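You operate a simulated robot arm through the tools that you are given. There is no shell and no other tool.

You run a simulated robot arm. Do the job below in one go: nothing can be reset, and whatever is moved stays where it is left.

## Task
Put the slim steel vase on the top of the pale wood bench away on the steel top by the cream pot. Open the pink drawer, take the yellow peg plate and put it in the inside of the pink drawer, then shut the drawer. Press the red button three times. Put the small round blue tin on the top of the long teal table away on the low shelf of the long teal table. Put the card pack labelled "thank you" from the top of the long teal table on the bottom shelf of the pale wood bench and the card pack labelled "get well" on the low shelf of the short teal table. Open the small black clip. Any order will do. Set down upright: slim steel vase, small round blue tin.

The check looks at the end state, three seconds after you hand in, the way a careful person would. Anything else that was tipped, shoved, dropped, spilled or broken makes it a failure.

## Robot
A 7-joint arm with a two-finger parallel gripper on a trunk, on a base that drives. Base frame: it is fixed to the floor where the robot stands at the start and does not move with it; the origin is under the middle of the robot, x ahead of it, y to its left, z up. Readings come in m, rad, newtons and seconds.
With the tool pointing down near the work surface it reaches from about 0.7 to 0.78 m from the robot's upright axis, wherever it stands. Its first joint turns from -2.496 to 2.496 rad. Places, roughly: bottom shelf of the pale wood bench [0.6, -1.1, 0.2]; card pack [1, 1.25, 1]; inside of the pink drawer [0.9, 1.4, 0.7]; low shelf of the long teal table [0.9, 1.1, 0.3]; low shelf of the short teal table [1, 2.5, 0.3]; pink drawer [0.9, 1.4, 0.8]; red button [0.8, 0.5, 1.3]; slim steel vase (6x6x14 cm) [0.7, 0, 0.9]; small black clip [1.1, 3.1, 1]; small round blue tin (7x7x8 cm) [0.9, 0.6, 0.9]; steel top by the cream pot [0.5, -4.9, 0.9]; yellow peg plate (8x8x5 cm) [0.6, -0.3, 0.9]. Payload 3 kg.
Tool frame: the origin (TCP) lies between the finger pads and is the grasp point; the fingertips stand 0.03 m ahead of it; z points along the fingers, y is the line along which they close. The gripper opens to 0.11 m. The fingers are 0.02 m wide and 0.01 m thick; the gripper's body (0.048 by 0.112 m) begins 0.055 m behind the TCP.
Orientation is that of the tool frame in the base frame, as a unit quaternion [w, x, y, z]. With the fingers straight down and closing along the base's y, the tool's x points along the base's -x, its y along +y and its z along -z.

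## Interface
- The arm moves only by the tool move_arm. Its argument "moves" is a list of rows, each an object of numbers (a shift or turn left out is 0, a gripper value left out holds the last): "x", "y", "z": the shift along the tool's x, y, z in m; "wx", "wy", "wz": the turn, a rotation vector about the tool's x, y, z in rad; "grip": the finger opening in m, from 0 to 0.11. In form: [{"x": .., "y": .., "z": .., "wx": .., "wy": .., "wz": .., "grip": ..}, ...]. A call has 1 to 20 rows; each row is the pose to reach, as a shift and turn from the pose commanded when the call began, along the tool's axes at that moment. A row lasts 0.2 s, in which the tool goes at most 0.05 m and 0.15 rad; a call with a longer step from one row to the next is refused whole, and so is a gripper value outside its range. A pose out of reach is approached as far as the arm can. The call stops where the force on the tool passes 40 N (or 10 N more than at its start, if that is more) or the arm is blocked; 0.2 s more then pass. The fingers move at their own pace (about 0.108 m/s each) and stop on an object; they squeeze with about 32 N. The grip force told is the motor's: it shows also when the fingers shut on nothing. Time passes only in rows, and 0.2 s behind the last, so rows that repeat a pose let the fingers close. It gives the time, the measured TCP pose, the force on the tool (base axes), the opening and the grip force at its end, in the units of the frame above (readings bear some noise), with the torque about the TCP (base axes, N m) and any sound that the robot's microphone picked up.
- Cameras (640 x 400 px; columns grow to the right, rows downward): "scene" is now at [0.1631, 0.011, 1.5324]; the picture's right is [0.14, -0.99, -0.00], its down [-0.68, -0.09, -0.73] and it looks along [0.72, 0.10, -0.69] (base axes); focal length 260 px, centre (320, 200). "wrist" rides on the gripper at [0.072, 0.017, -0.103] in the tool frame; the picture's right is [-0.23, 0.97, 0.00], its down [-0.76, -0.18, -0.62] and it looks along [-0.61, -0.14, 0.78] (tool axes); focal length 222 px, centre (320, 200). There is no depth. A picture from a camera that has moved, and an enlarged one, comes with that camera's place and axes in the base frame and with its lens.
- camera(camera): a new picture of that camera. It takes no simulated time.
- lift_body(by): slides the trunk up (or, below 0, down) by that many m; the arm and the scene camera ride with it, the base frame stays. It gives what a move gives, with no picture.
- drive_base(legs): drives the robot by 1 to 6 legs, each [ahead, left, turn to the left] in m, m and rad, along the robot's own axes; the way and the turn of a leg run together, so that a leg with both is an arc; at most 1.5 m and 3.142 rad a leg. The arm and the cameras ride along, it lands a little off, and it stops where it bumps. It gives what a move gives.
- head_to(pan, tilt): turns the head with the scene camera to pan (to the left, within 1.501 rad either way) and tilt (down, from -0.506 to 1.204), counted from straight ahead of the robot. It gives what a move gives.
- inspect(camera, box): a new picture of the part [left, top, right, bottom] of that camera's present view, enlarged. It takes no simulated time.
- job_done(): hands the job in; it is judged then, once.

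Places have to be worked out from the pictures, the camera data and where the tool is seen. Open the gripper and draw the arm clear of the work before you hand the job in, unless the task says otherwise.

The tools are called as name(argument=value, ...) on one line, values as JSON. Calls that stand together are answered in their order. move_arm: Moves the arm, as the interface text tells. Its arguments: {"type":"object","properties":{"moves":{"type":"array","items":{"type":"object","properties":{"x":{"type":"number"},"y":{"type":"number"},"z":{"type":"number"},"wx":{"type":"number"},"wy":{"type":"number"},"wz":{"type":"number"},"grip":{"type":"number"}}}}},"required":["moves"]} The other tools are called the same way: lift_body (by) slides the trunk up or down; drive_base (legs) drives the base; head_to (pan, tilt) turns the head that bears the scene camera; camera (camera) takes a picture; inspect (camera, box) takes an enlarged picture of a part of a camera's view; job_done () hands the job in.

At the start:

```text
time: 0.0
eef_pos: [0.6197, 0.1385, 0.9992]
ee_rot: [-0.001, 0.0, 1.0, -0.001]
contact_force: [-0.4, -0.4, 0.2]
ft_torque: [-0.03, 0.01, 0.0]
gripper_width: 0.11
grip_force: 0.2
trunk travel left (down, up): [-0.648, 0.242]
robot x, y, heading: [-0.0011, -0.0032, -0.002]
head pan, tilt: [0.138, 0.759]
```

scene: 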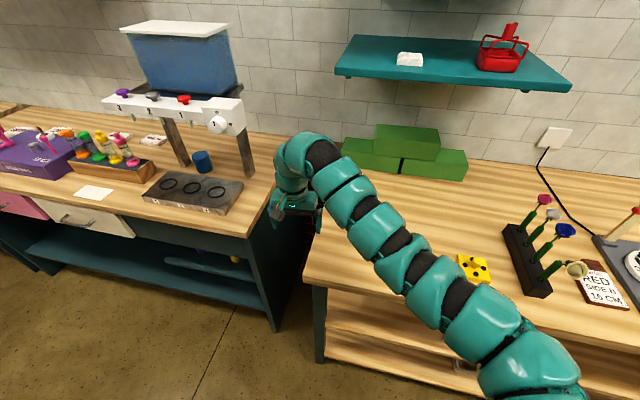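
wrist: 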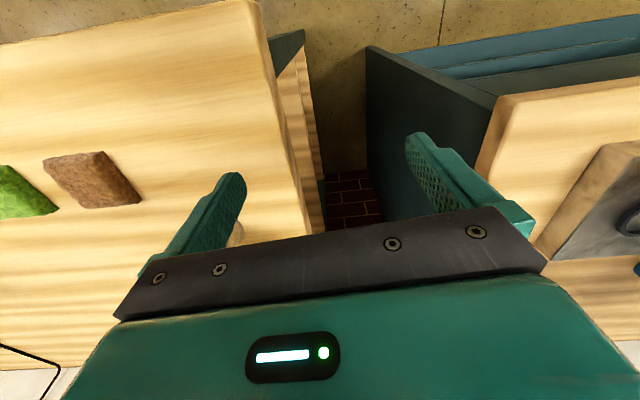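

The first pictures show the bench ahead-right, the long teal table to the left. I look around with the head before moving anything.

head_to(pan=-0.5, tilt=0.7)

camera(camera="scene")

head_to(pan=-1.4, tilt=0.4)

camera(camera="scene")

head_to(pan=0.9, tilt=0.6)

camera(camera="scene")

head_to(pan=1.4, tilt=0.4)

camera(camera="scene")

```text
time: 1.0
eef_pos: [0.6183, 0.1404, 1.0]
ee_rot: [-0.001, 0.001, 1.0, -0.001]
contact_force: [1.2, 1.1, -0.8]
ft_torque: [0.01, 0.03, 0.0]
gripper_width: 0.1099
grip_force: 0.1
trunk travel left (down, up): [-0.648, 0.242]
robot x, y, heading: [0.0007, 0.0035, 0.0]
head pan, tilt: [-0.499, 0.7]
```

```text
taken
camera scene: at [0.156, -0.0409, 1.5374], right [-0.48, -0.88, 0.0], down [-0.57, 0.31, -0.76], along [0.67, -0.37, -0.64], focal length 260 px, centre (320, 200)
```

scene: 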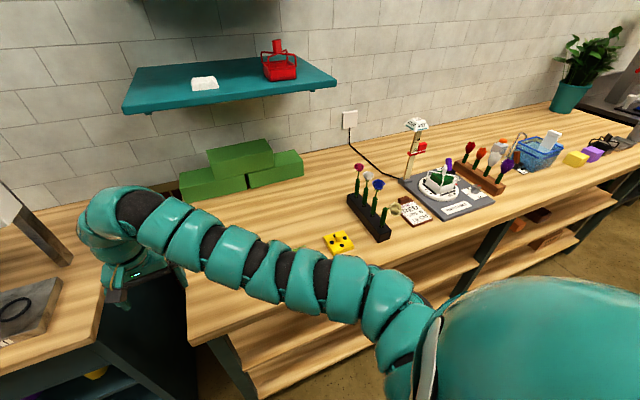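

```text
time: 2.2
eef_pos: [0.6196, 0.1387, 1.0001]
ee_rot: [0.0, 0.002, 1.0, -0.001]
contact_force: [-0.9, -0.3, 0.4]
ft_torque: [0.01, 0.03, 0.02]
gripper_width: 0.11
grip_force: 0.0
trunk travel left (down, up): [-0.648, 0.242]
robot x, y, heading: [0.0026, -0.0024, -0.004]
head pan, tilt: [-1.4, 0.4]
```

```text
taken
camera scene: at [0.0972, -0.0916, 1.5642], right [-0.99, -0.17, 0.0], down [-0.07, 0.38, -0.92], along [0.16, -0.91, -0.39], focal length 260 px, centre (320, 200)
```

scene: 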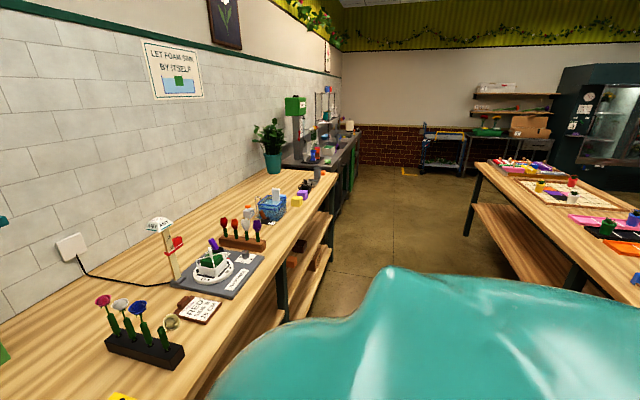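

```text
time: 4.3
eef_pos: [0.6188, 0.1394, 0.9997]
ee_rot: [-0.001, 0.001, 1.0, -0.001]
contact_force: [0.5, -0.2, -0.6]
ft_torque: [-0.02, 0.05, -0.01]
gripper_width: 0.1099
grip_force: 0.2
trunk travel left (down, up): [-0.648, 0.242]
robot x, y, heading: [0.0037, -0.0029, -0.004]
head pan, tilt: [0.901, 0.6]
```

```text
taken
camera scene: at [0.1363, 0.0689, 1.546], right [0.78, -0.62, 0.0], down [-0.35, -0.44, -0.83], along [0.51, 0.65, -0.56], focal length 260 px, centre (320, 200)
```

scene: 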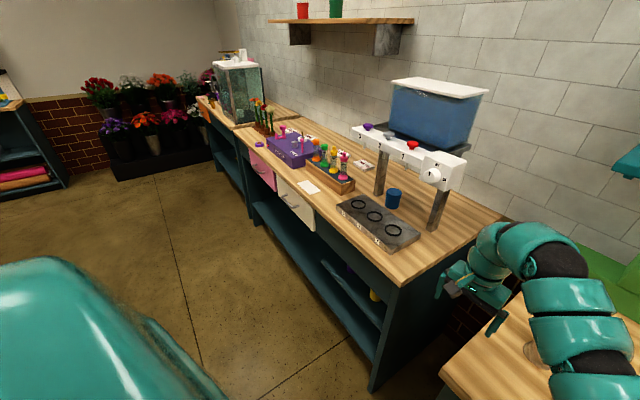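

```text
time: 5.3
eef_pos: [0.6188, 0.139, 0.9994]
ee_rot: [-0.001, 0.001, 1.0, 0.0]
contact_force: [0.1, 0.5, -0.2]
ft_torque: [-0.01, 0.0, -0.01]
gripper_width: 0.1101
grip_force: 0.2
trunk travel left (down, up): [-0.648, 0.242]
robot x, y, heading: [-0.0019, 0.0013, -0.0]
head pan, tilt: [1.4, 0.4]
```

```text
taken
camera scene: at [0.0973, 0.0909, 1.5642], right [0.99, -0.17, 0.0], down [-0.07, -0.38, -0.92], along [0.16, 0.91, -0.39], focal length 260 px, centre (320, 200)
```

scene: 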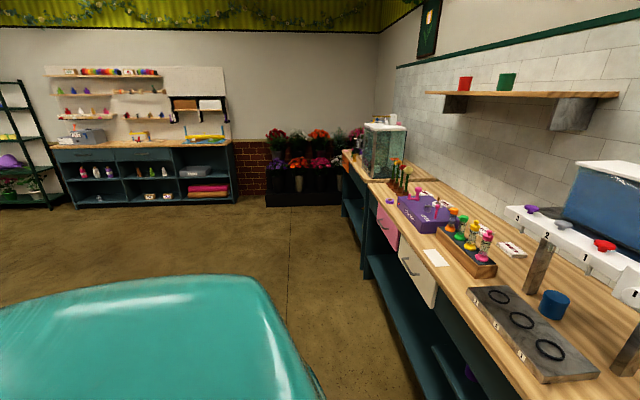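

I look closer at several regions: the bench near the arm, and the long teal table's objects.

inspect(camera="scene", box=[340, 160, 640, 400])

head_to(pan=0.9, tilt=0.6)

inspect(camera="scene", box=[240, 60, 500, 260])

head_to(pan=-0.2, tilt=0.9)

camera(camera="scene")

```text
1.67 times, centred on (490, 280) of scene
camera zoom: at [0.0973, 0.0909, 1.5642], right [0.99, -0.17, 0.0], down [-0.07, -0.38, -0.92], along [0.16, 0.91, -0.39], focal length 433 px, centre (37, 67)
```

zoom: 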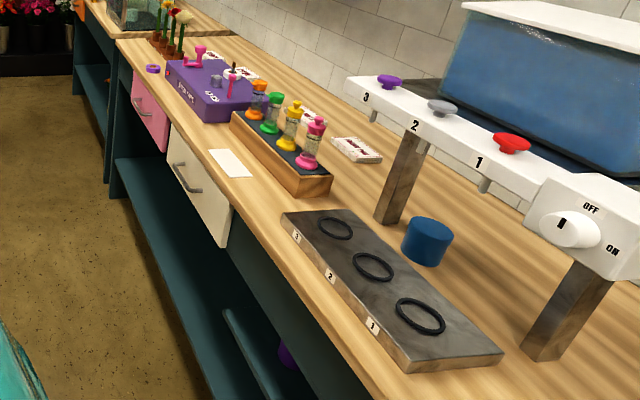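

```text
time: 6.2
eef_pos: [0.619, 0.1391, 1.0003]
ee_rot: [-0.002, 0.0, 1.0, -0.001]
contact_force: [-0.3, 0.9, 0.4]
ft_torque: [0.03, 0.01, 0.01]
gripper_width: 0.1101
grip_force: 0.1
trunk travel left (down, up): [-0.648, 0.242]
robot x, y, heading: [0.0046, -0.0019, -0.001]
head pan, tilt: [0.901, 0.6]
```

```text
2.00 times, centred on (370, 160) of scene
camera zoom: at [0.1362, 0.069, 1.546], right [0.78, -0.62, 0.0], down [-0.35, -0.44, -0.83], along [0.51, 0.65, -0.56], focal length 519 px, centre (220, 280)
```

zoom: 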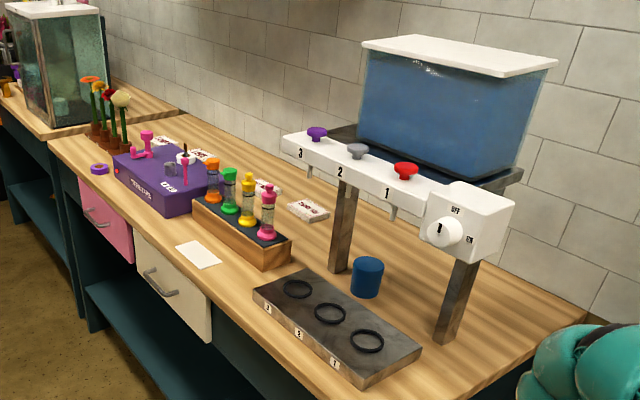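

```text
time: 7.5
eef_pos: [0.6189, 0.1389, 1.0001]
ee_rot: [-0.001, 0.0, 1.0, -0.001]
contact_force: [-0.5, -0.3, 0.5]
ft_torque: [-0.01, -0.02, 0.0]
gripper_width: 0.1099
grip_force: 0.0
trunk travel left (down, up): [-0.648, 0.242]
robot x, y, heading: [-0.0022, 0.0012, 0.002]
head pan, tilt: [-0.201, 0.901]
```

```text
taken
camera scene: at [0.1554, -0.0154, 1.5212], right [-0.2, -0.98, 0.0], down [-0.77, 0.16, -0.62], along [0.61, -0.12, -0.78], focal length 260 px, centre (320, 200)
```

scene: 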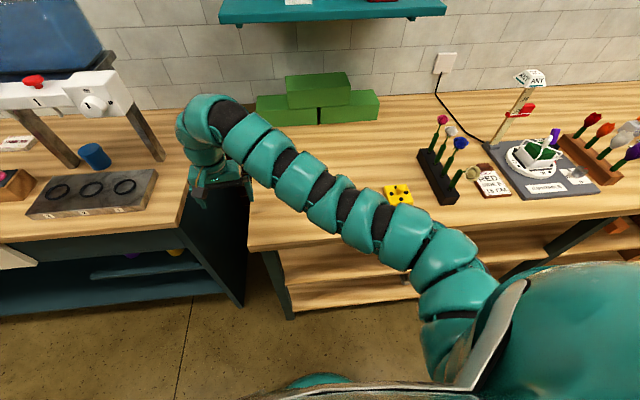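

The vase is hidden under the arm. I lift the trunk to gain clearance and look with the wrist camera.

lift_body(by=0.2)

camera(camera="wrist")

camera(camera="scene")

```text
time: 9.7
eef_pos: [0.6186, 0.1401, 1.199]
ee_rot: [-0.001, 0.002, 1.0, -0.001]
contact_force: [0.2, -0.6, -1.2]
ft_torque: [0.0, -0.01, 0.01]
gripper_width: 0.1102
grip_force: 0.0
trunk travel left (down, up): [-0.848, 0.042]
robot x, y, heading: [0.0001, -0.0029, -0.0]
head pan, tilt: [-0.201, 0.901]
```

```text
taken
camera wrist: at [0.5458, 0.1584, 1.3025], right [0.23, 0.97, 0.0], down [0.76, -0.18, 0.62], along [0.6, -0.14, -0.78], focal length 222 px, centre (320, 200)
```

wrist: 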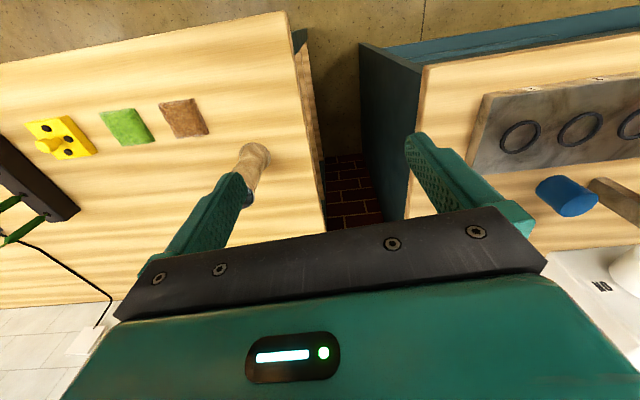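

```text
taken
camera scene: at [0.1555, -0.0154, 1.7212], right [-0.2, -0.98, 0.0], down [-0.77, 0.16, -0.62], along [0.61, -0.12, -0.78], focal length 260 px, centre (320, 200)
```

scene: 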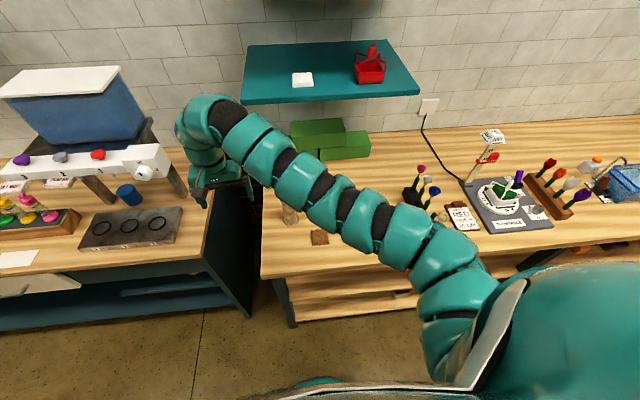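

I enlarge the vase and the peg plate in the wrist view.

inspect(camera="wrist", box=[0, 80, 160, 180])

inspect(camera="wrist", box=[180, 110, 340, 210])

inspect(camera="scene", box=[240, 180, 400, 280])

```text
4.00 times, centred on (80, 130) of wrist
camera zoom: at [0.5458, 0.1584, 1.3025], right [0.23, 0.97, 0.0], down [0.76, -0.18, 0.62], along [0.6, -0.14, -0.78], focal length 888 px, centre (1280, 480)
```

zoom: 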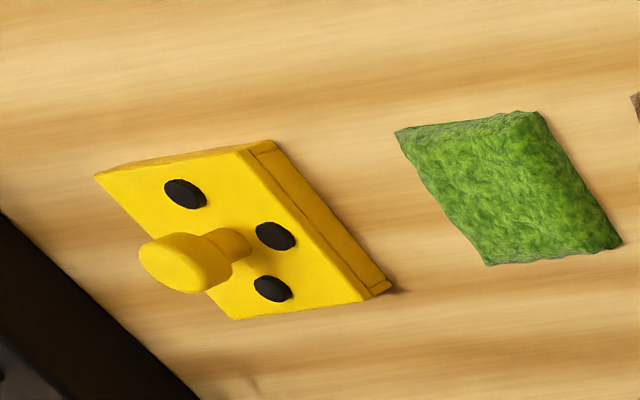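

```text
4.00 times, centred on (260, 160) of wrist
camera zoom: at [0.5458, 0.1584, 1.3025], right [0.23, 0.97, 0.0], down [0.76, -0.18, 0.62], along [0.6, -0.14, -0.78], focal length 888 px, centre (560, 360)
```

zoom: 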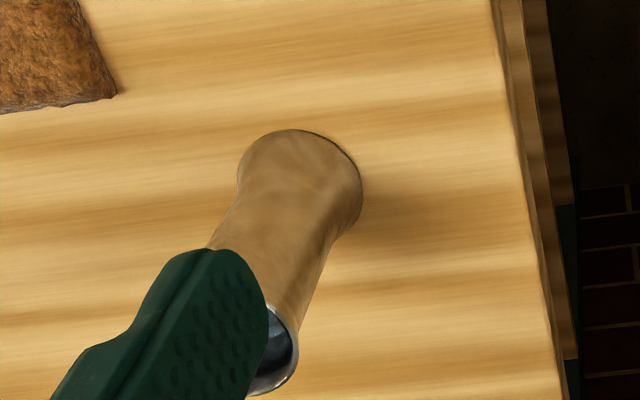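

```text
4.00 times, centred on (320, 230) of scene
camera zoom: at [0.1555, -0.0154, 1.7212], right [-0.2, -0.98, 0.0], down [-0.77, 0.16, -0.62], along [0.61, -0.12, -0.78], focal length 1038 px, centre (320, 80)
```

zoom: 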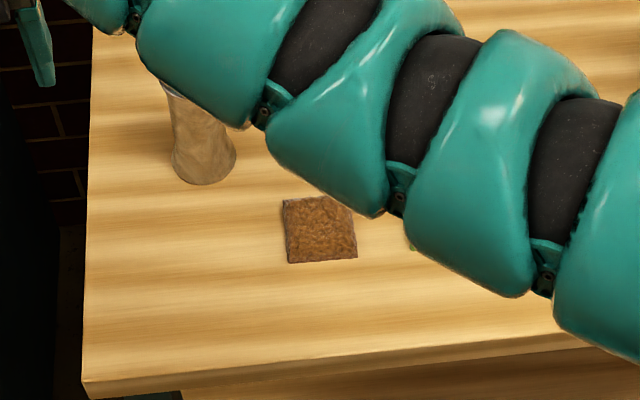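

The bench top is near z≈0.88 and the vase stands at about (0.727, −0.018). I bring the open gripper above it and check.

move_arm(moves=[{"x": -0.02, "y": -0.032, "z": 0.0}, {"x": -0.043, "y": -0.063, "z": 0.0}, {"x": -0.065, "y": -0.095, "z": 0.0}, {"x": -0.087, "y": -0.127, "z": 0.0}, {"x": -0.108, "y": -0.158, "z": 0.0}, {"x": -0.108, "y": -0.158, "z": 0.04}, {"x": -0.108, "y": -0.158, "z": 0.08}, {"x": -0.108, "y": -0.158, "z": 0.08}])

camera(camera="wrist")

camera(camera="scene")

```text
time: 11.5
eef_pos: [0.7269, -0.0198, 1.1204]
ee_rot: [-0.001, 0.002, 1.0, 0.0]
contact_force: [-0.6, 0.3, -0.7]
ft_torque: [0.03, 0.0, 0.01]
gripper_width: 0.1101
grip_force: 0.0
trunk travel left (down, up): [-0.848, 0.042]
robot x, y, heading: [-0.0036, -0.0003, 0.003]
head pan, tilt: [-0.201, 0.901]
```

```text
taken
camera wrist: at [0.6534, 0.0005, 1.2226], right [0.23, 0.97, 0.0], down [0.76, -0.18, 0.62], along [0.61, -0.14, -0.78], focal length 222 px, centre (320, 200)
```

wrist: 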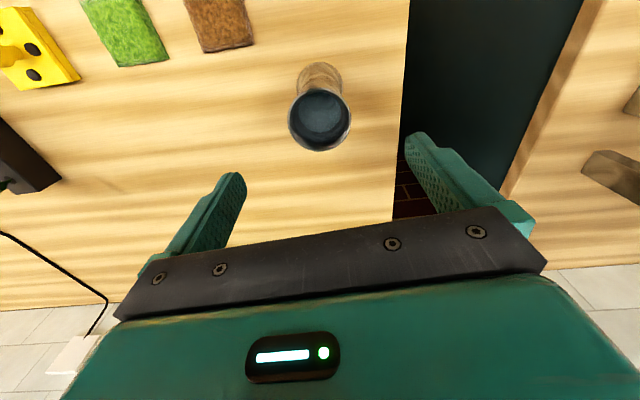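

```text
taken
camera scene: at [0.155, -0.0153, 1.7213], right [-0.2, -0.98, 0.0], down [-0.77, 0.16, -0.62], along [0.61, -0.12, -0.78], focal length 260 px, centre (320, 200)
```

scene: 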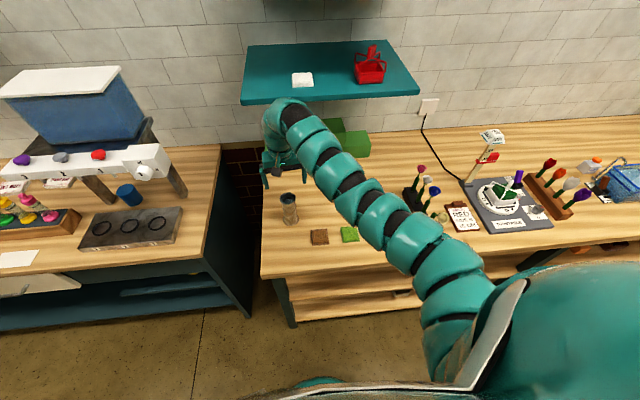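

The rim center works out to (0.720, −0.014). I correct, descend around the vase to z≈0.972 and close.

move_arm(moves=[{"x": 0.007, "y": 0.006, "z": 0.0}, {"x": 0.007, "y": 0.006, "z": 0.04}, {"x": 0.007, "y": 0.006, "z": 0.08}, {"x": 0.007, "y": 0.006, "z": 0.115}, {"x": 0.007, "y": 0.006, "z": 0.147}, {"x": 0.007, "y": 0.006, "z": 0.147}])

camera(camera="wrist")

```text
time: 12.9
eef_pos: [0.7189, -0.0141, 0.9761]
ee_rot: [0.001, 0.001, 1.0, 0.0]
contact_force: [4.6, 0.2, 19.7]
ft_torque: [0.02, 0.31, 0.0]
gripper_width: 0.1101
grip_force: 0.0
trunk travel left (down, up): [-0.848, 0.042]
robot x, y, heading: [-0.002, -0.0011, 0.001]
head pan, tilt: [-0.201, 0.901]
```

```text
taken
camera wrist: at [0.6457, 0.0055, 1.0782], right [0.23, 0.97, 0.0], down [0.76, -0.18, 0.63], along [0.61, -0.14, -0.78], focal length 222 px, centre (320, 200)
```

wrist: 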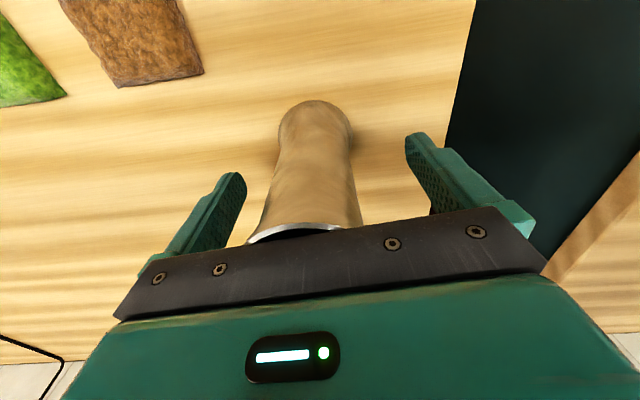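

The palm touches the rim (19.7 N), so the rim is at about 1.031. I back off 1.2 cm and close the fingers.

move_arm(moves=[{"z": -0.012}, {"z": -0.012, "grip": 0.04}, {"z": -0.012, "grip": 0.02}, {"z": -0.012, "grip": 0.02}, {"z": -0.012, "grip": 0.02}])

camera(camera="wrist")

```text
time: 14.1
eef_pos: [0.7187, -0.0131, 0.9856]
ee_rot: [0.0, 0.001, 1.0, 0.001]
contact_force: [-0.6, -1.9, 1.7]
ft_torque: [0.09, 0.07, 0.03]
gripper_width: 0.0549
grip_force: 31.8
trunk travel left (down, up): [-0.848, 0.042]
robot x, y, heading: [-0.0004, -0.0006, -0.002]
head pan, tilt: [-0.201, 0.901]
```

```text
taken
camera wrist: at [0.6461, 0.0057, 1.0881], right [0.23, 0.97, 0.0], down [0.76, -0.18, 0.62], along [0.61, -0.14, -0.78], focal length 222 px, centre (320, 200)
```

wrist: 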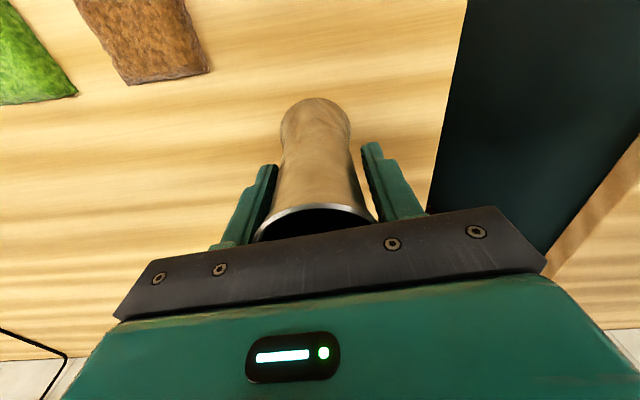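

The vase is held (5.5 cm opening, 32 N). I lift it straight up 0.16 m and check.

move_arm(moves=[{"z": -0.03}, {"z": -0.07}, {"z": -0.11}, {"z": -0.15}, {"z": -0.15}])

camera(camera="wrist")

head_to(pan=-1.3, tilt=0.7)

camera(camera="scene")

```text
time: 15.3
eef_pos: [0.7202, -0.0136, 1.1336]
ee_rot: [-0.002, 0.001, 1.0, -0.002]
contact_force: [-0.5, 0.5, -4.9]
ft_torque: [0.02, 0.0, -0.02]
gripper_width: 0.055
grip_force: 32.4
trunk travel left (down, up): [-0.848, 0.042]
robot x, y, heading: [0.0014, 0.0007, 0.001]
head pan, tilt: [-0.201, 0.901]
```

```text
taken
camera wrist: at [0.6473, 0.0066, 1.2365], right [0.23, 0.97, 0.0], down [0.76, -0.18, 0.62], along [0.6, -0.14, -0.78], focal length 222 px, centre (320, 200)
```

wrist: 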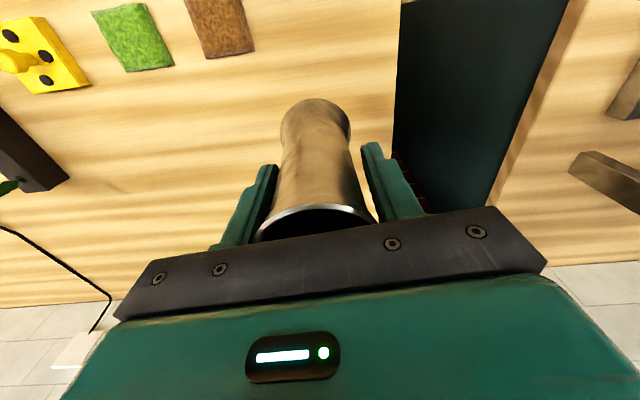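

```text
time: 16.6
eef_pos: [0.7215, -0.0122, 1.1341]
ee_rot: [-0.001, 0.0, 1.0, -0.001]
contact_force: [0.3, 0.0, -5.5]
ft_torque: [-0.01, 0.01, -0.01]
gripper_width: 0.0551
grip_force: 31.9
trunk travel left (down, up): [-0.848, 0.042]
robot x, y, heading: [-0.0024, 0.0002, 0.001]
head pan, tilt: [-1.3, 0.7]
```

```text
taken
camera scene: at [0.105, -0.0822, 1.7373], right [-0.96, -0.27, 0.0], down [-0.17, 0.62, -0.76], along [0.2, -0.74, -0.64], focal length 260 px, centre (320, 200)
```

scene: 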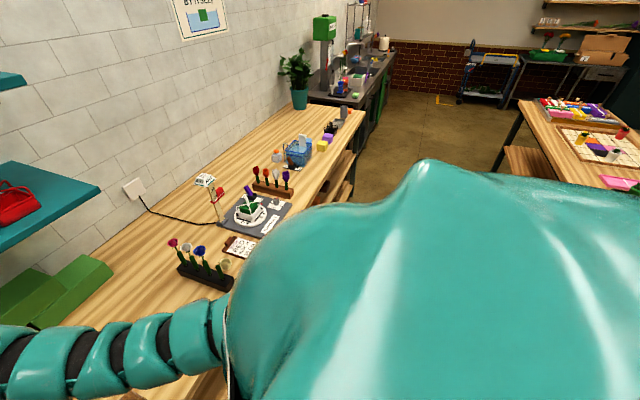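

The vase is lifted safely. I back off 0.3 m from the bench and drive to the right along the aisle.

drive_base(legs=[[-0.28, 0, 0], [0, -1.5, 0]])

camera(camera="scene")

```text
time: 25.6
eef_pos: [0.4408, -1.5158, 1.134]
ee_rot: [-0.001, 0.001, 1.0, 0.0]
contact_force: [0.4, -0.9, -4.9]
ft_torque: [0.04, -0.02, 0.01]
gripper_width: 0.0551
grip_force: 32.8
trunk travel left (down, up): [-0.848, 0.042]
robot x, y, heading: [-0.2797, -1.5009, 0.0]
head pan, tilt: [-1.3, 0.7]
```

```text
taken
camera scene: at [-0.1742, -1.5843, 1.7373], right [-0.96, -0.27, 0.0], down [-0.17, 0.62, -0.76], along [0.2, -0.74, -0.64], focal length 260 px, centre (320, 200)
```

scene: 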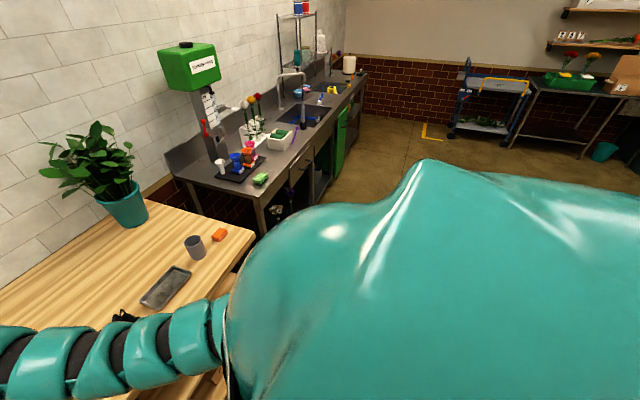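

The steel counter starts around y≈−2.5, with a faucet and other things near its front. I turn right to carry the vase down the middle of the aisle, away from them.

drive_base(legs=[[0, 0, -1.571]])

head_to(pan=0.3, tilt=0.5)

camera(camera="scene")

```text
time: 29.8
eef_pos: [-0.2805, -2.2207, 1.1356]
ee_rot: [-0.001, 0.702, 0.713, 0.001]
contact_force: [-0.5, 0.3, 0.6]
ft_torque: [0.0, 0.01, -0.02]
gripper_width: 0.02
grip_force: 0.0
trunk travel left (down, up): [-0.848, 0.042]
robot x, y, heading: [-0.2773, -1.5009, -1.553]
head pan, tilt: [-1.3, 0.7]
```

```text
time: 31.5
eef_pos: [-0.2808, -2.2218, 1.134]
ee_rot: [-0.001, 0.702, 0.712, 0.001]
contact_force: [0.5, 0.1, 0.0]
ft_torque: [0.02, 0.01, -0.02]
gripper_width: 0.02
grip_force: 0.1
trunk travel left (down, up): [-0.848, 0.042]
robot x, y, heading: [-0.2814, -1.5028, -1.553]
head pan, tilt: [0.3, 0.499]
```

```text
taken
camera scene: at [-0.2484, -1.6687, 1.7551], right [-0.95, -0.31, 0.0], down [-0.15, 0.46, -0.88], along [0.27, -0.83, -0.48], focal length 260 px, centre (320, 200)
```

scene: 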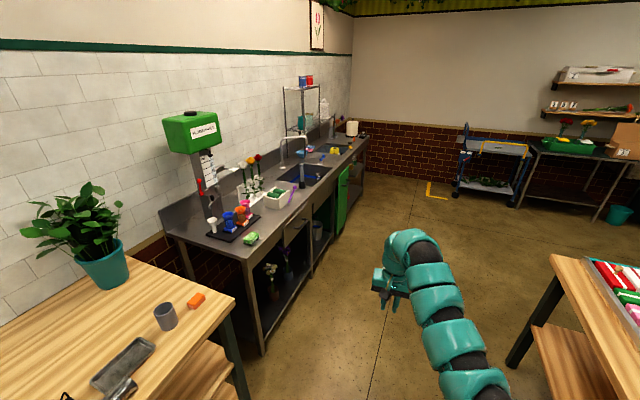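

The grip reads 0.02 m with no force: the vase slipped out during the turn. I search the floor for it now.

head_to(pan=0.0, tilt=1.0)

camera(camera="scene")

camera(camera="wrist")

head_to(pan=0.9, tilt=1.0)

camera(camera="scene")

head_to(pan=-0.9, tilt=0.8)

camera(camera="scene")

```text
time: 32.4
eef_pos: [-0.2808, -2.2226, 1.1346]
ee_rot: [0.0, 0.702, 0.712, 0.001]
contact_force: [-0.3, 0.2, -0.6]
ft_torque: [-0.03, -0.01, 0.01]
gripper_width: 0.0199
grip_force: 0.0
trunk travel left (down, up): [-0.848, 0.042]
robot x, y, heading: [-0.2796, -1.5, -1.556]
head pan, tilt: [0.0, 1.0]
```

```text
taken
camera scene: at [-0.2755, -1.6519, 1.7141], right [-1.0, -0.02, 0.0], down [-0.01, 0.84, -0.54], along [0.01, -0.54, -0.84], focal length 260 px, centre (320, 200)
```

scene: 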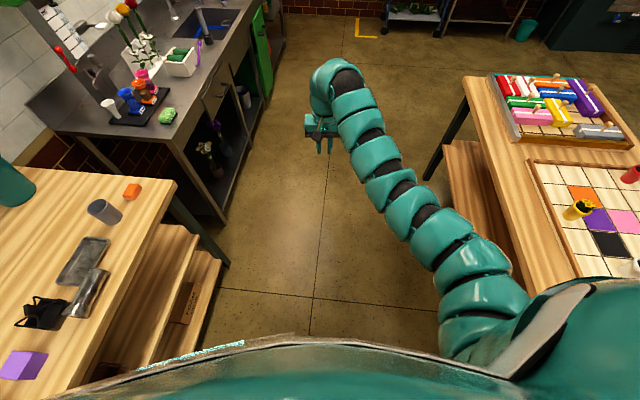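

```text
taken
camera wrist: at [-0.2656, -2.147, 1.2371], right [0.98, -0.21, 0.0], down [-0.17, -0.77, 0.62], along [-0.13, -0.61, -0.78], focal length 222 px, centre (320, 200)
```

wrist: 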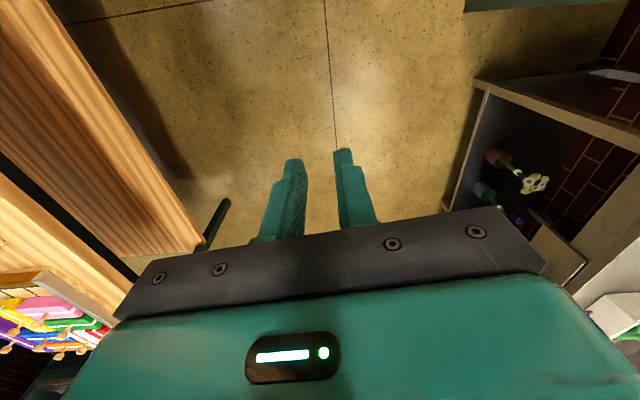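

```text
time: 33.6
eef_pos: [-0.2801, -2.2218, 1.1339]
ee_rot: [-0.002, 0.702, 0.712, 0.001]
contact_force: [-0.2, 0.1, -0.7]
ft_torque: [0.02, 0.02, 0.0]
gripper_width: 0.0198
grip_force: 0.0
trunk travel left (down, up): [-0.848, 0.042]
robot x, y, heading: [-0.2823, -1.5025, -1.554]
head pan, tilt: [0.901, 1.0]
```

```text
taken
camera scene: at [-0.2214, -1.6246, 1.714], right [-0.61, -0.79, 0.0], down [-0.67, 0.51, -0.54], along [0.43, -0.33, -0.84], focal length 260 px, centre (320, 200)
```

scene: 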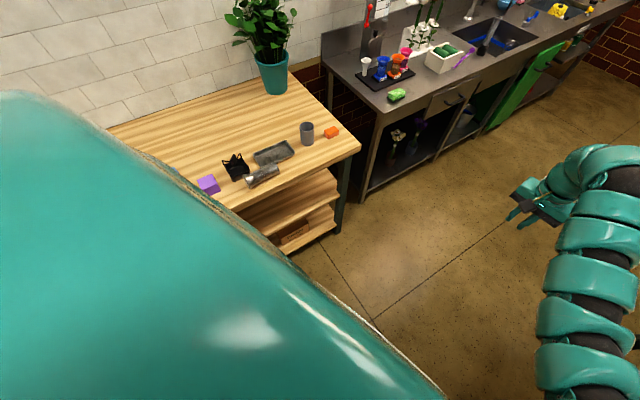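

```text
time: 35.4
eef_pos: [-0.281, -2.2208, 1.1347]
ee_rot: [-0.002, 0.703, 0.712, 0.001]
contact_force: [1.7, 0.4, 0.7]
ft_torque: [-0.01, 0.01, -0.08]
gripper_width: 0.0198
grip_force: 0.0
trunk travel left (down, up): [-0.848, 0.042]
robot x, y, heading: [-0.2813, -1.5011, -1.551]
head pan, tilt: [-0.901, 0.799]
```

```text
taken
camera scene: at [-0.339, -1.6333, 1.7291], right [-0.63, 0.77, 0.0], down [0.55, 0.45, -0.7], along [-0.54, -0.44, -0.72], focal length 260 px, centre (320, 200)
```

scene: 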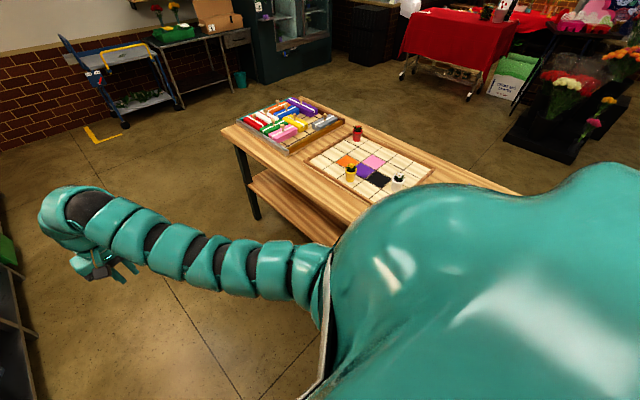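

A steel cylinder now lies on the bench beside the grey tray — that looks like the vase on its side. I zoom in.

head_to(pan=0.9, tilt=1.0)

inspect(camera="scene", box=[180, 100, 360, 212])

head_to(pan=0.0, tilt=1.0)

inspect(camera="scene", box=[0, 170, 240, 320])

```text
time: 37.2
eef_pos: [-0.2798, -2.221, 1.1332]
ee_rot: [0.0, 0.702, 0.712, 0.001]
contact_force: [0.2, 0.1, -0.3]
ft_torque: [-0.01, 0.03, 0.06]
gripper_width: 0.02
grip_force: 0.1
trunk travel left (down, up): [-0.848, 0.042]
robot x, y, heading: [-0.2775, -1.4994, -1.556]
head pan, tilt: [0.901, 1.0]
```

```text
3.56 times, centred on (270, 156) of scene
camera zoom: at [-0.2214, -1.6246, 1.714], right [-0.61, -0.79, 0.0], down [-0.67, 0.51, -0.54], along [0.43, -0.33, -0.84], focal length 923 px, centre (498, 356)
```

zoom: 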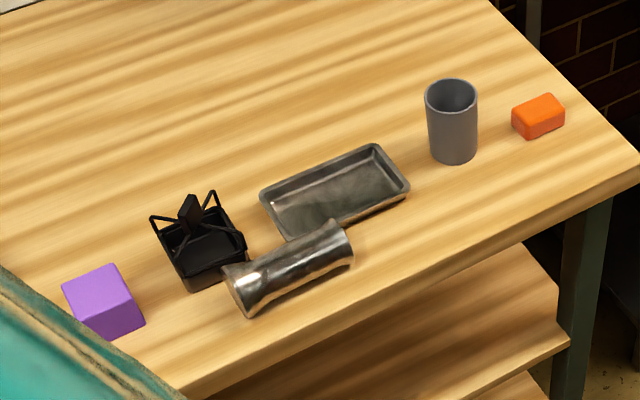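

```text
time: 38.4
eef_pos: [-0.2814, -2.2214, 1.1347]
ee_rot: [0.0, 0.702, 0.712, 0.001]
contact_force: [-0.8, -0.7, -0.4]
ft_torque: [0.0, 0.0, 0.0]
gripper_width: 0.0202
grip_force: 0.0
trunk travel left (down, up): [-0.848, 0.042]
robot x, y, heading: [-0.2783, -1.5042, -1.554]
head pan, tilt: [0.0, 1.0]
```

```text
2.67 times, centred on (120, 245) of scene
camera zoom: at [-0.2755, -1.6518, 1.714], right [-1.0, -0.02, 0.0], down [-0.01, 0.84, -0.54], along [0.01, -0.54, -0.84], focal length 692 px, centre (853, 80)
```

zoom: 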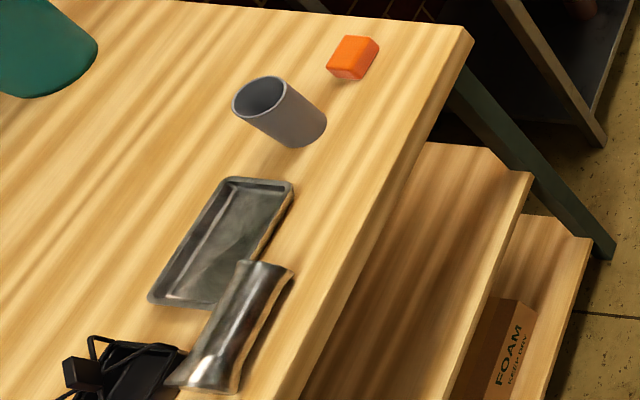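

The vase lies on the bench at about (0.418, −1.83), axis along y, nothing else looks disturbed. I turn back to face the bench, shift to be in front of it, and open the gripper for a closer look.

drive_base(legs=[[0, 0, 1.553], [-0.02, -0.31, 0]])

move_arm(moves=[{"grip": 0.07}, {"grip": 0.07}, {"grip": 0.07}])

camera(camera="wrist")

head_to(pan=0.0, tilt=0.9)

camera(camera="scene")

```text
time: 44.3
eef_pos: [0.4196, -1.8319, 1.1337]
ee_rot: [-0.001, 0.004, 1.0, 0.0]
contact_force: [1.3, -0.3, -0.6]
ft_torque: [0.01, -0.02, 0.04]
gripper_width: 0.0198
grip_force: 0.1
trunk travel left (down, up): [-0.848, 0.042]
robot x, y, heading: [-0.3025, -1.8132, -0.005]
head pan, tilt: [0.0, 1.0]
```

```text
time: 45.1
eef_pos: [0.4183, -1.8317, 1.1359]
ee_rot: [-0.001, 0.004, 1.0, 0.001]
contact_force: [0.9, -0.3, -0.2]
ft_torque: [0.02, -0.02, -0.01]
gripper_width: 0.0701
grip_force: 0.1
trunk travel left (down, up): [-0.848, 0.042]
robot x, y, heading: [-0.2994, -1.8139, -0.002]
head pan, tilt: [0.0, 1.0]
```

```text
taken
camera wrist: at [0.3458, -1.8119, 1.2371], right [0.23, 0.97, 0.0], down [0.76, -0.18, 0.62], along [0.6, -0.15, -0.78], focal length 222 px, centre (320, 200)
```

wrist: 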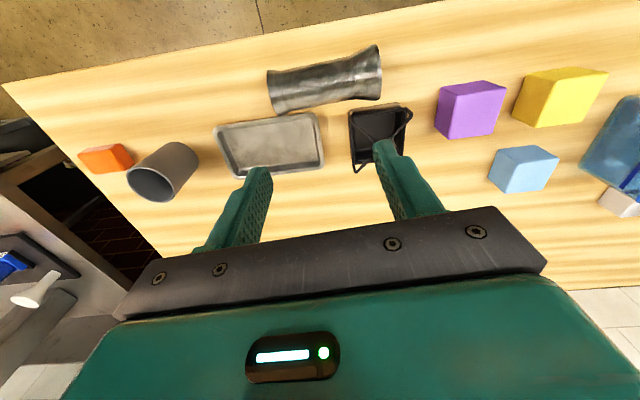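

```text
time: 45.8
eef_pos: [0.4186, -1.8321, 1.1343]
ee_rot: [-0.001, 0.004, 1.0, 0.001]
contact_force: [0.1, -0.4, 0.1]
ft_torque: [-0.02, 0.0, 0.0]
gripper_width: 0.07
grip_force: 0.2
trunk travel left (down, up): [-0.848, 0.042]
robot x, y, heading: [-0.2989, -1.8141, -0.006]
head pan, tilt: [0.0, 0.901]
```

```text
taken
camera scene: at [-0.1439, -1.8158, 1.7212], right [-0.01, -1.0, 0.0], down [-0.78, 0.0, -0.62], along [0.62, 0.0, -0.78], focal length 260 px, centre (320, 200)
```

scene: 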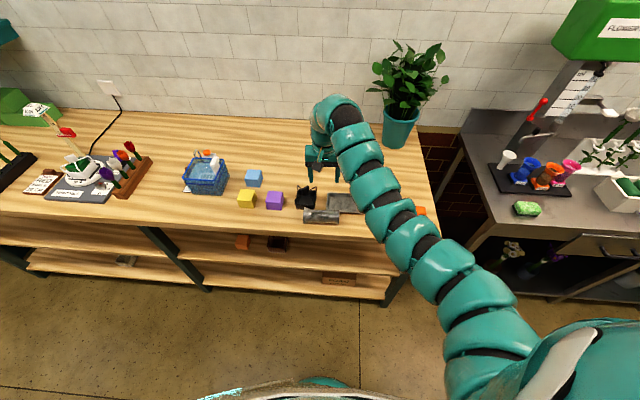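

I zoom into the wrist view to tell the vase's mouth from its base and to measure its position.

inspect(camera="wrist", box=[240, 30, 420, 142])

inspect(camera="scene", box=[240, 170, 400, 270])

```text
3.56 times, centred on (330, 86) of wrist
camera zoom: at [0.3458, -1.8121, 1.2371], right [0.23, 0.97, 0.0], down [0.76, -0.18, 0.62], along [0.6, -0.15, -0.78], focal length 790 px, centre (284, 605)
```

zoom: 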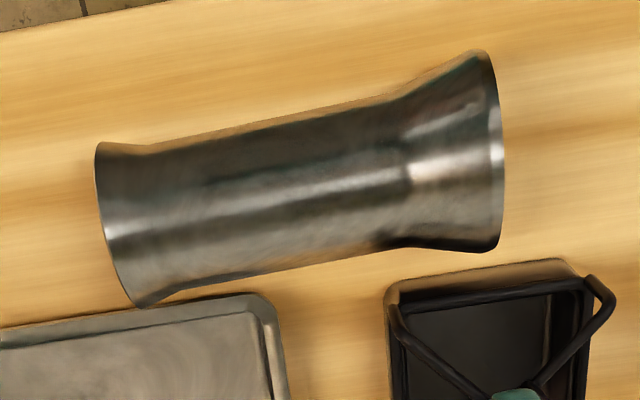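

```text
4.00 times, centred on (320, 220) of scene
camera zoom: at [-0.1439, -1.8158, 1.7212], right [-0.01, -1.0, 0.0], down [-0.78, 0.0, -0.62], along [0.62, 0.0, -0.78], focal length 1038 px, centre (320, 120)
```

zoom: 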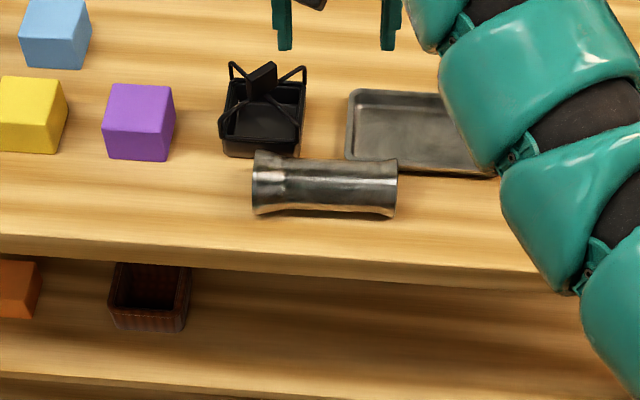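

The conical flare with the bright lip (toward +y) looks like the mouth; the short foot is toward −y. I yaw the tool −90° so the fingers close across the vase, and look again.

move_arm(moves=[{"wz": -0.143}, {"wz": -0.286}, {"wz": -0.429}, {"wz": -0.572}, {"wz": -0.715}, {"wz": -0.858}, {"wz": -1.001}, {"wz": -1.144}, {"wz": -1.287}, {"wz": -1.43}, {"wz": -1.571}, {"wz": -1.571}])

camera(camera="wrist")

camera(camera="scene")

```text
time: 48.4
eef_pos: [0.4187, -1.8315, 1.1337]
ee_rot: [-0.001, -0.704, 0.71, 0.0]
contact_force: [-0.4, -0.1, 0.2]
ft_torque: [0.01, -0.01, 0.0]
gripper_width: 0.0702
grip_force: 0.1
trunk travel left (down, up): [-0.848, 0.042]
robot x, y, heading: [-0.3034, -1.8153, -0.008]
head pan, tilt: [0.0, 0.901]
```

```text
taken
camera wrist: at [0.4008, -1.9022, 1.2372], right [-0.97, 0.23, 0.0], down [0.18, 0.76, 0.62], along [0.14, 0.61, -0.78], focal length 222 px, centre (320, 200)
```

wrist: 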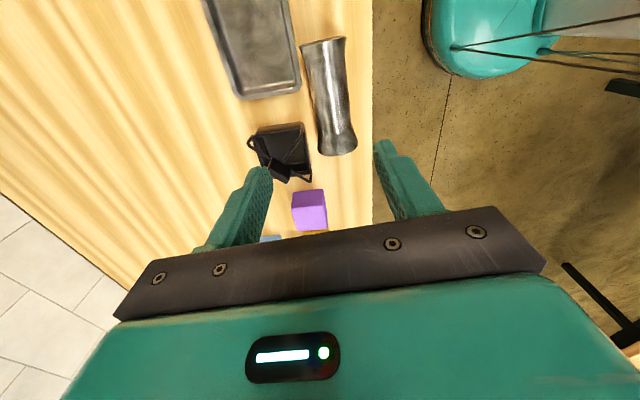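

```text
taken
camera scene: at [-0.1439, -1.8158, 1.7212], right [-0.01, -1.0, 0.0], down [-0.78, 0.0, -0.62], along [0.62, 0.0, -0.78], focal length 260 px, centre (320, 200)
```

scene: 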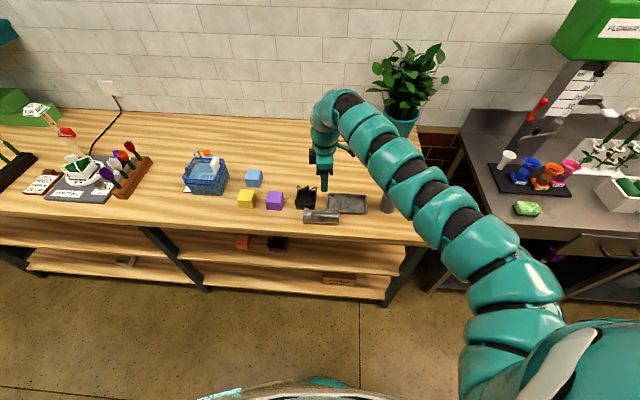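

The vase waist is at (0.404, −1.820) with ~4 cm width. I set a 6.2 cm opening, align, and descend partway between tray and basket.

move_arm(moves=[{"x": -0.0105, "y": 0.0147, "z": 0.0, "grip": 0.062}, {"x": -0.0105, "y": 0.0147, "z": 0.04, "grip": 0.062}, {"x": -0.0105, "y": 0.0147, "z": 0.08, "grip": 0.062}, {"x": -0.0105, "y": 0.0147, "z": 0.12, "grip": 0.062}, {"x": -0.0105, "y": 0.0147, "z": 0.14, "grip": 0.062}, {"x": -0.0105, "y": 0.0147, "z": 0.14, "grip": 0.062}])

camera(camera="wrist")

inspect(camera="scene", box=[240, 150, 400, 250])

```text
time: 49.8
eef_pos: [0.4041, -1.8208, 0.9931]
ee_rot: [-0.001, -0.704, 0.71, -0.001]
contact_force: [0.3, 1.2, -0.2]
ft_torque: [0.04, -0.02, 0.0]
gripper_width: 0.062
grip_force: 0.2
trunk travel left (down, up): [-0.848, 0.042]
robot x, y, heading: [-0.302, -1.812, -0.004]
head pan, tilt: [0.0, 0.901]
```

```text
taken
camera wrist: at [0.3858, -1.8917, 1.0962], right [-0.97, 0.23, 0.0], down [0.18, 0.76, 0.62], along [0.14, 0.6, -0.78], focal length 222 px, centre (320, 200)
```

wrist: 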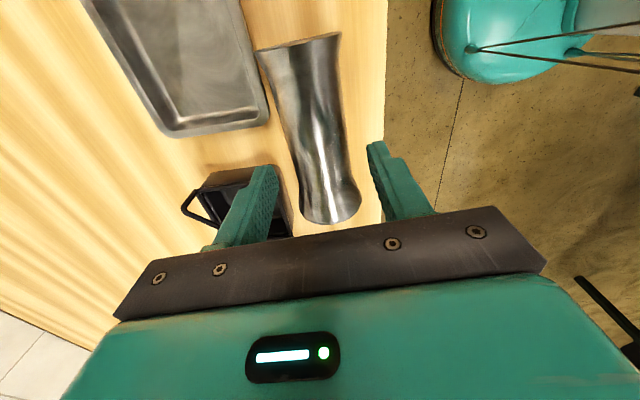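

```text
4.00 times, centred on (320, 200) of scene
camera zoom: at [-0.1438, -1.8158, 1.7212], right [-0.01, -1.0, 0.0], down [-0.78, 0.0, -0.62], along [0.62, 0.0, -0.78], focal length 1038 px, centre (320, 200)
```

zoom: 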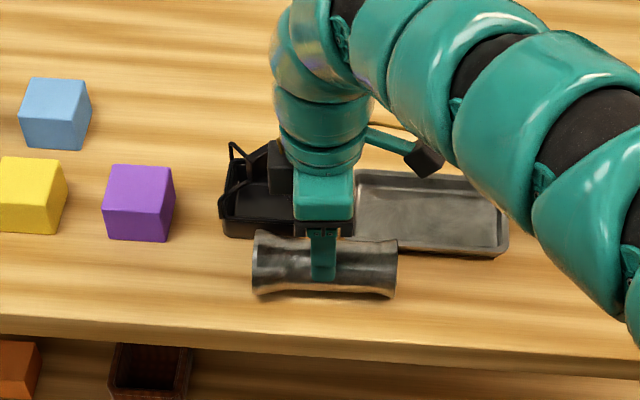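

Alignment looks right. I shift 6 mm away from the basket's handle, narrow the opening to 5.4 cm, and descend the rest to z≈0.93.

move_arm(moves=[{"x": 0.006, "y": 0.002, "z": 0.0, "grip": 0.054}, {"x": 0.006, "y": 0.002, "z": 0.0, "grip": 0.054}, {"x": 0.006, "y": 0.002, "z": 0.02, "grip": 0.054}, {"x": 0.006, "y": 0.002, "z": 0.04, "grip": 0.054}, {"x": 0.006, "y": 0.002, "z": 0.06, "grip": 0.054}, {"x": 0.006, "y": 0.002, "z": 0.06, "grip": 0.054}])

camera(camera="wrist")

inspect(camera="scene", box=[240, 150, 400, 250])

```text
time: 51.2
eef_pos: [0.4008, -1.8279, 0.934]
ee_rot: [-0.001, -0.705, 0.709, 0.0]
contact_force: [0.4, -0.2, -0.1]
ft_torque: [0.01, 0.0, 0.0]
gripper_width: 0.0544
grip_force: 0.5
trunk travel left (down, up): [-0.848, 0.042]
robot x, y, heading: [-0.3023, -1.8143, -0.004]
head pan, tilt: [0.0, 0.901]
```

```text
taken
camera wrist: at [0.3833, -1.8975, 1.0363], right [-0.97, 0.23, 0.0], down [0.18, 0.76, 0.62], along [0.14, 0.61, -0.78], focal length 222 px, centre (320, 200)
```

wrist: 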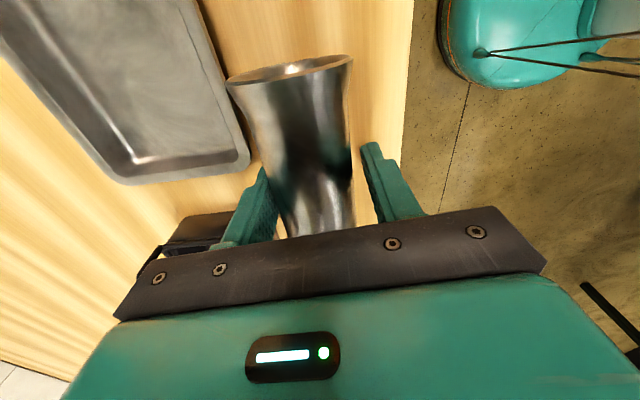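

```text
4.00 times, centred on (320, 200) of scene
camera zoom: at [-0.144, -1.8159, 1.7212], right [-0.01, -1.0, 0.0], down [-0.78, 0.0, -0.62], along [0.62, 0.0, -0.78], focal length 1038 px, centre (320, 200)
```

zoom: 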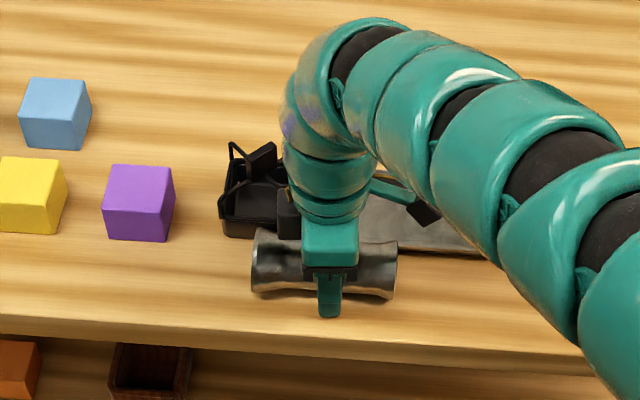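

The fingers straddle the waist without contact. I look closely at the −y end to decide whether it is mouth or foot.

inspect(camera="wrist", box=[200, 30, 400, 155])

move_arm(moves=[{"grip": 0.03}, {"grip": 0.02}, {"grip": 0.02}, {"grip": 0.02}])

```text
3.20 times, centred on (300, 92) of wrist
camera zoom: at [0.3833, -1.8975, 1.0363], right [-0.97, 0.23, 0.0], down [0.18, 0.76, 0.62], along [0.14, 0.61, -0.78], focal length 711 px, centre (384, 544)
```

zoom: 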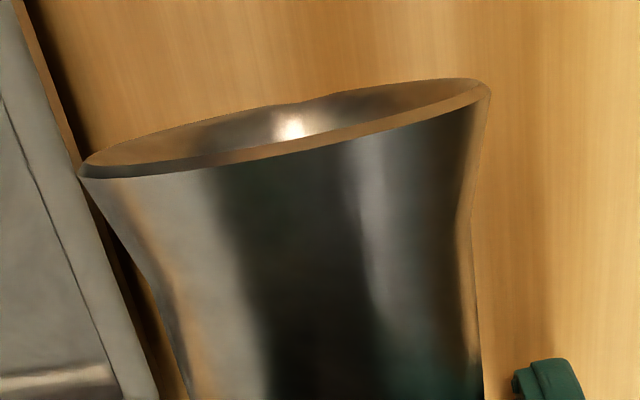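

```text
time: 52.2
eef_pos: [0.4023, -1.827, 0.9332]
ee_rot: [0.0, -0.705, 0.709, 0.001]
contact_force: [0.9, -1.1, 0.7]
ft_torque: [-0.15, -0.06, -0.07]
gripper_width: 0.0441
grip_force: 32.6
trunk travel left (down, up): [-0.848, 0.042]
robot x, y, heading: [-0.299, -1.814, -0.008]
head pan, tilt: [0.0, 0.901]
```

The −y end is in fact the open mouth. The vase is gripped at its waist (4.4 cm, 32 N); I lift it clear by 0.2 m.

move_arm(moves=[{"z": -0.03}, {"z": -0.06}, {"z": -0.1}, {"z": -0.14}, {"z": -0.18}, {"z": -0.2}, {"z": -0.2}])

camera(camera="wrist")

camera(camera="scene")

```text
time: 53.8
eef_pos: [0.4036, -1.8274, 1.1341]
ee_rot: [-0.001, -0.704, 0.71, 0.001]
contact_force: [0.1, 0.2, -5.6]
ft_torque: [-0.24, 0.03, -0.01]
gripper_width: 0.0441
grip_force: 31.9
trunk travel left (down, up): [-0.848, 0.042]
robot x, y, heading: [-0.3027, -1.8128, -0.011]
head pan, tilt: [0.0, 0.901]
```

```text
taken
camera wrist: at [0.3847, -1.897, 1.2366], right [-0.97, 0.23, 0.0], down [0.19, 0.76, 0.62], along [0.14, 0.61, -0.78], focal length 222 px, centre (320, 200)
```

wrist: 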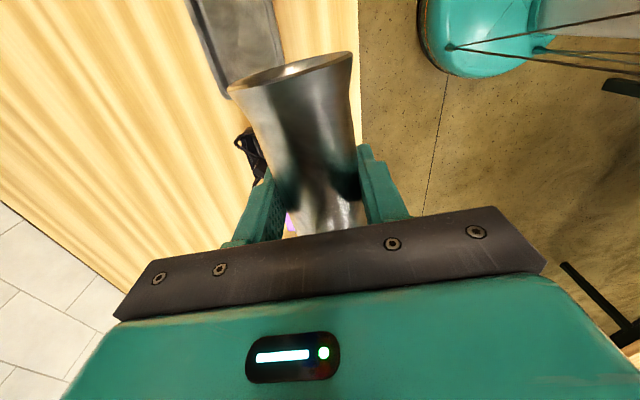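

```text
taken
camera scene: at [-0.143, -1.8157, 1.7211], right [-0.01, -1.0, 0.0], down [-0.78, 0.0, -0.62], along [0.62, 0.0, -0.78], focal length 260 px, centre (320, 200)
```

scene: 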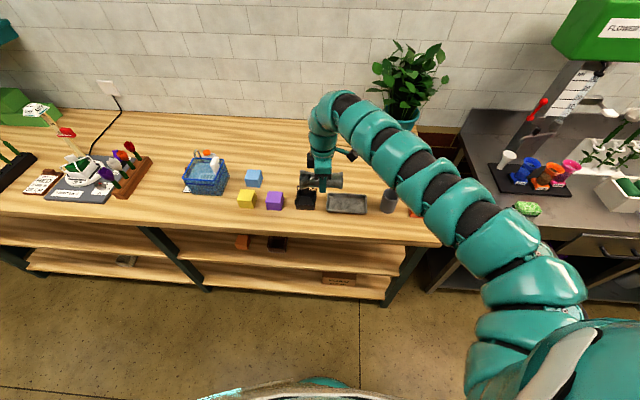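

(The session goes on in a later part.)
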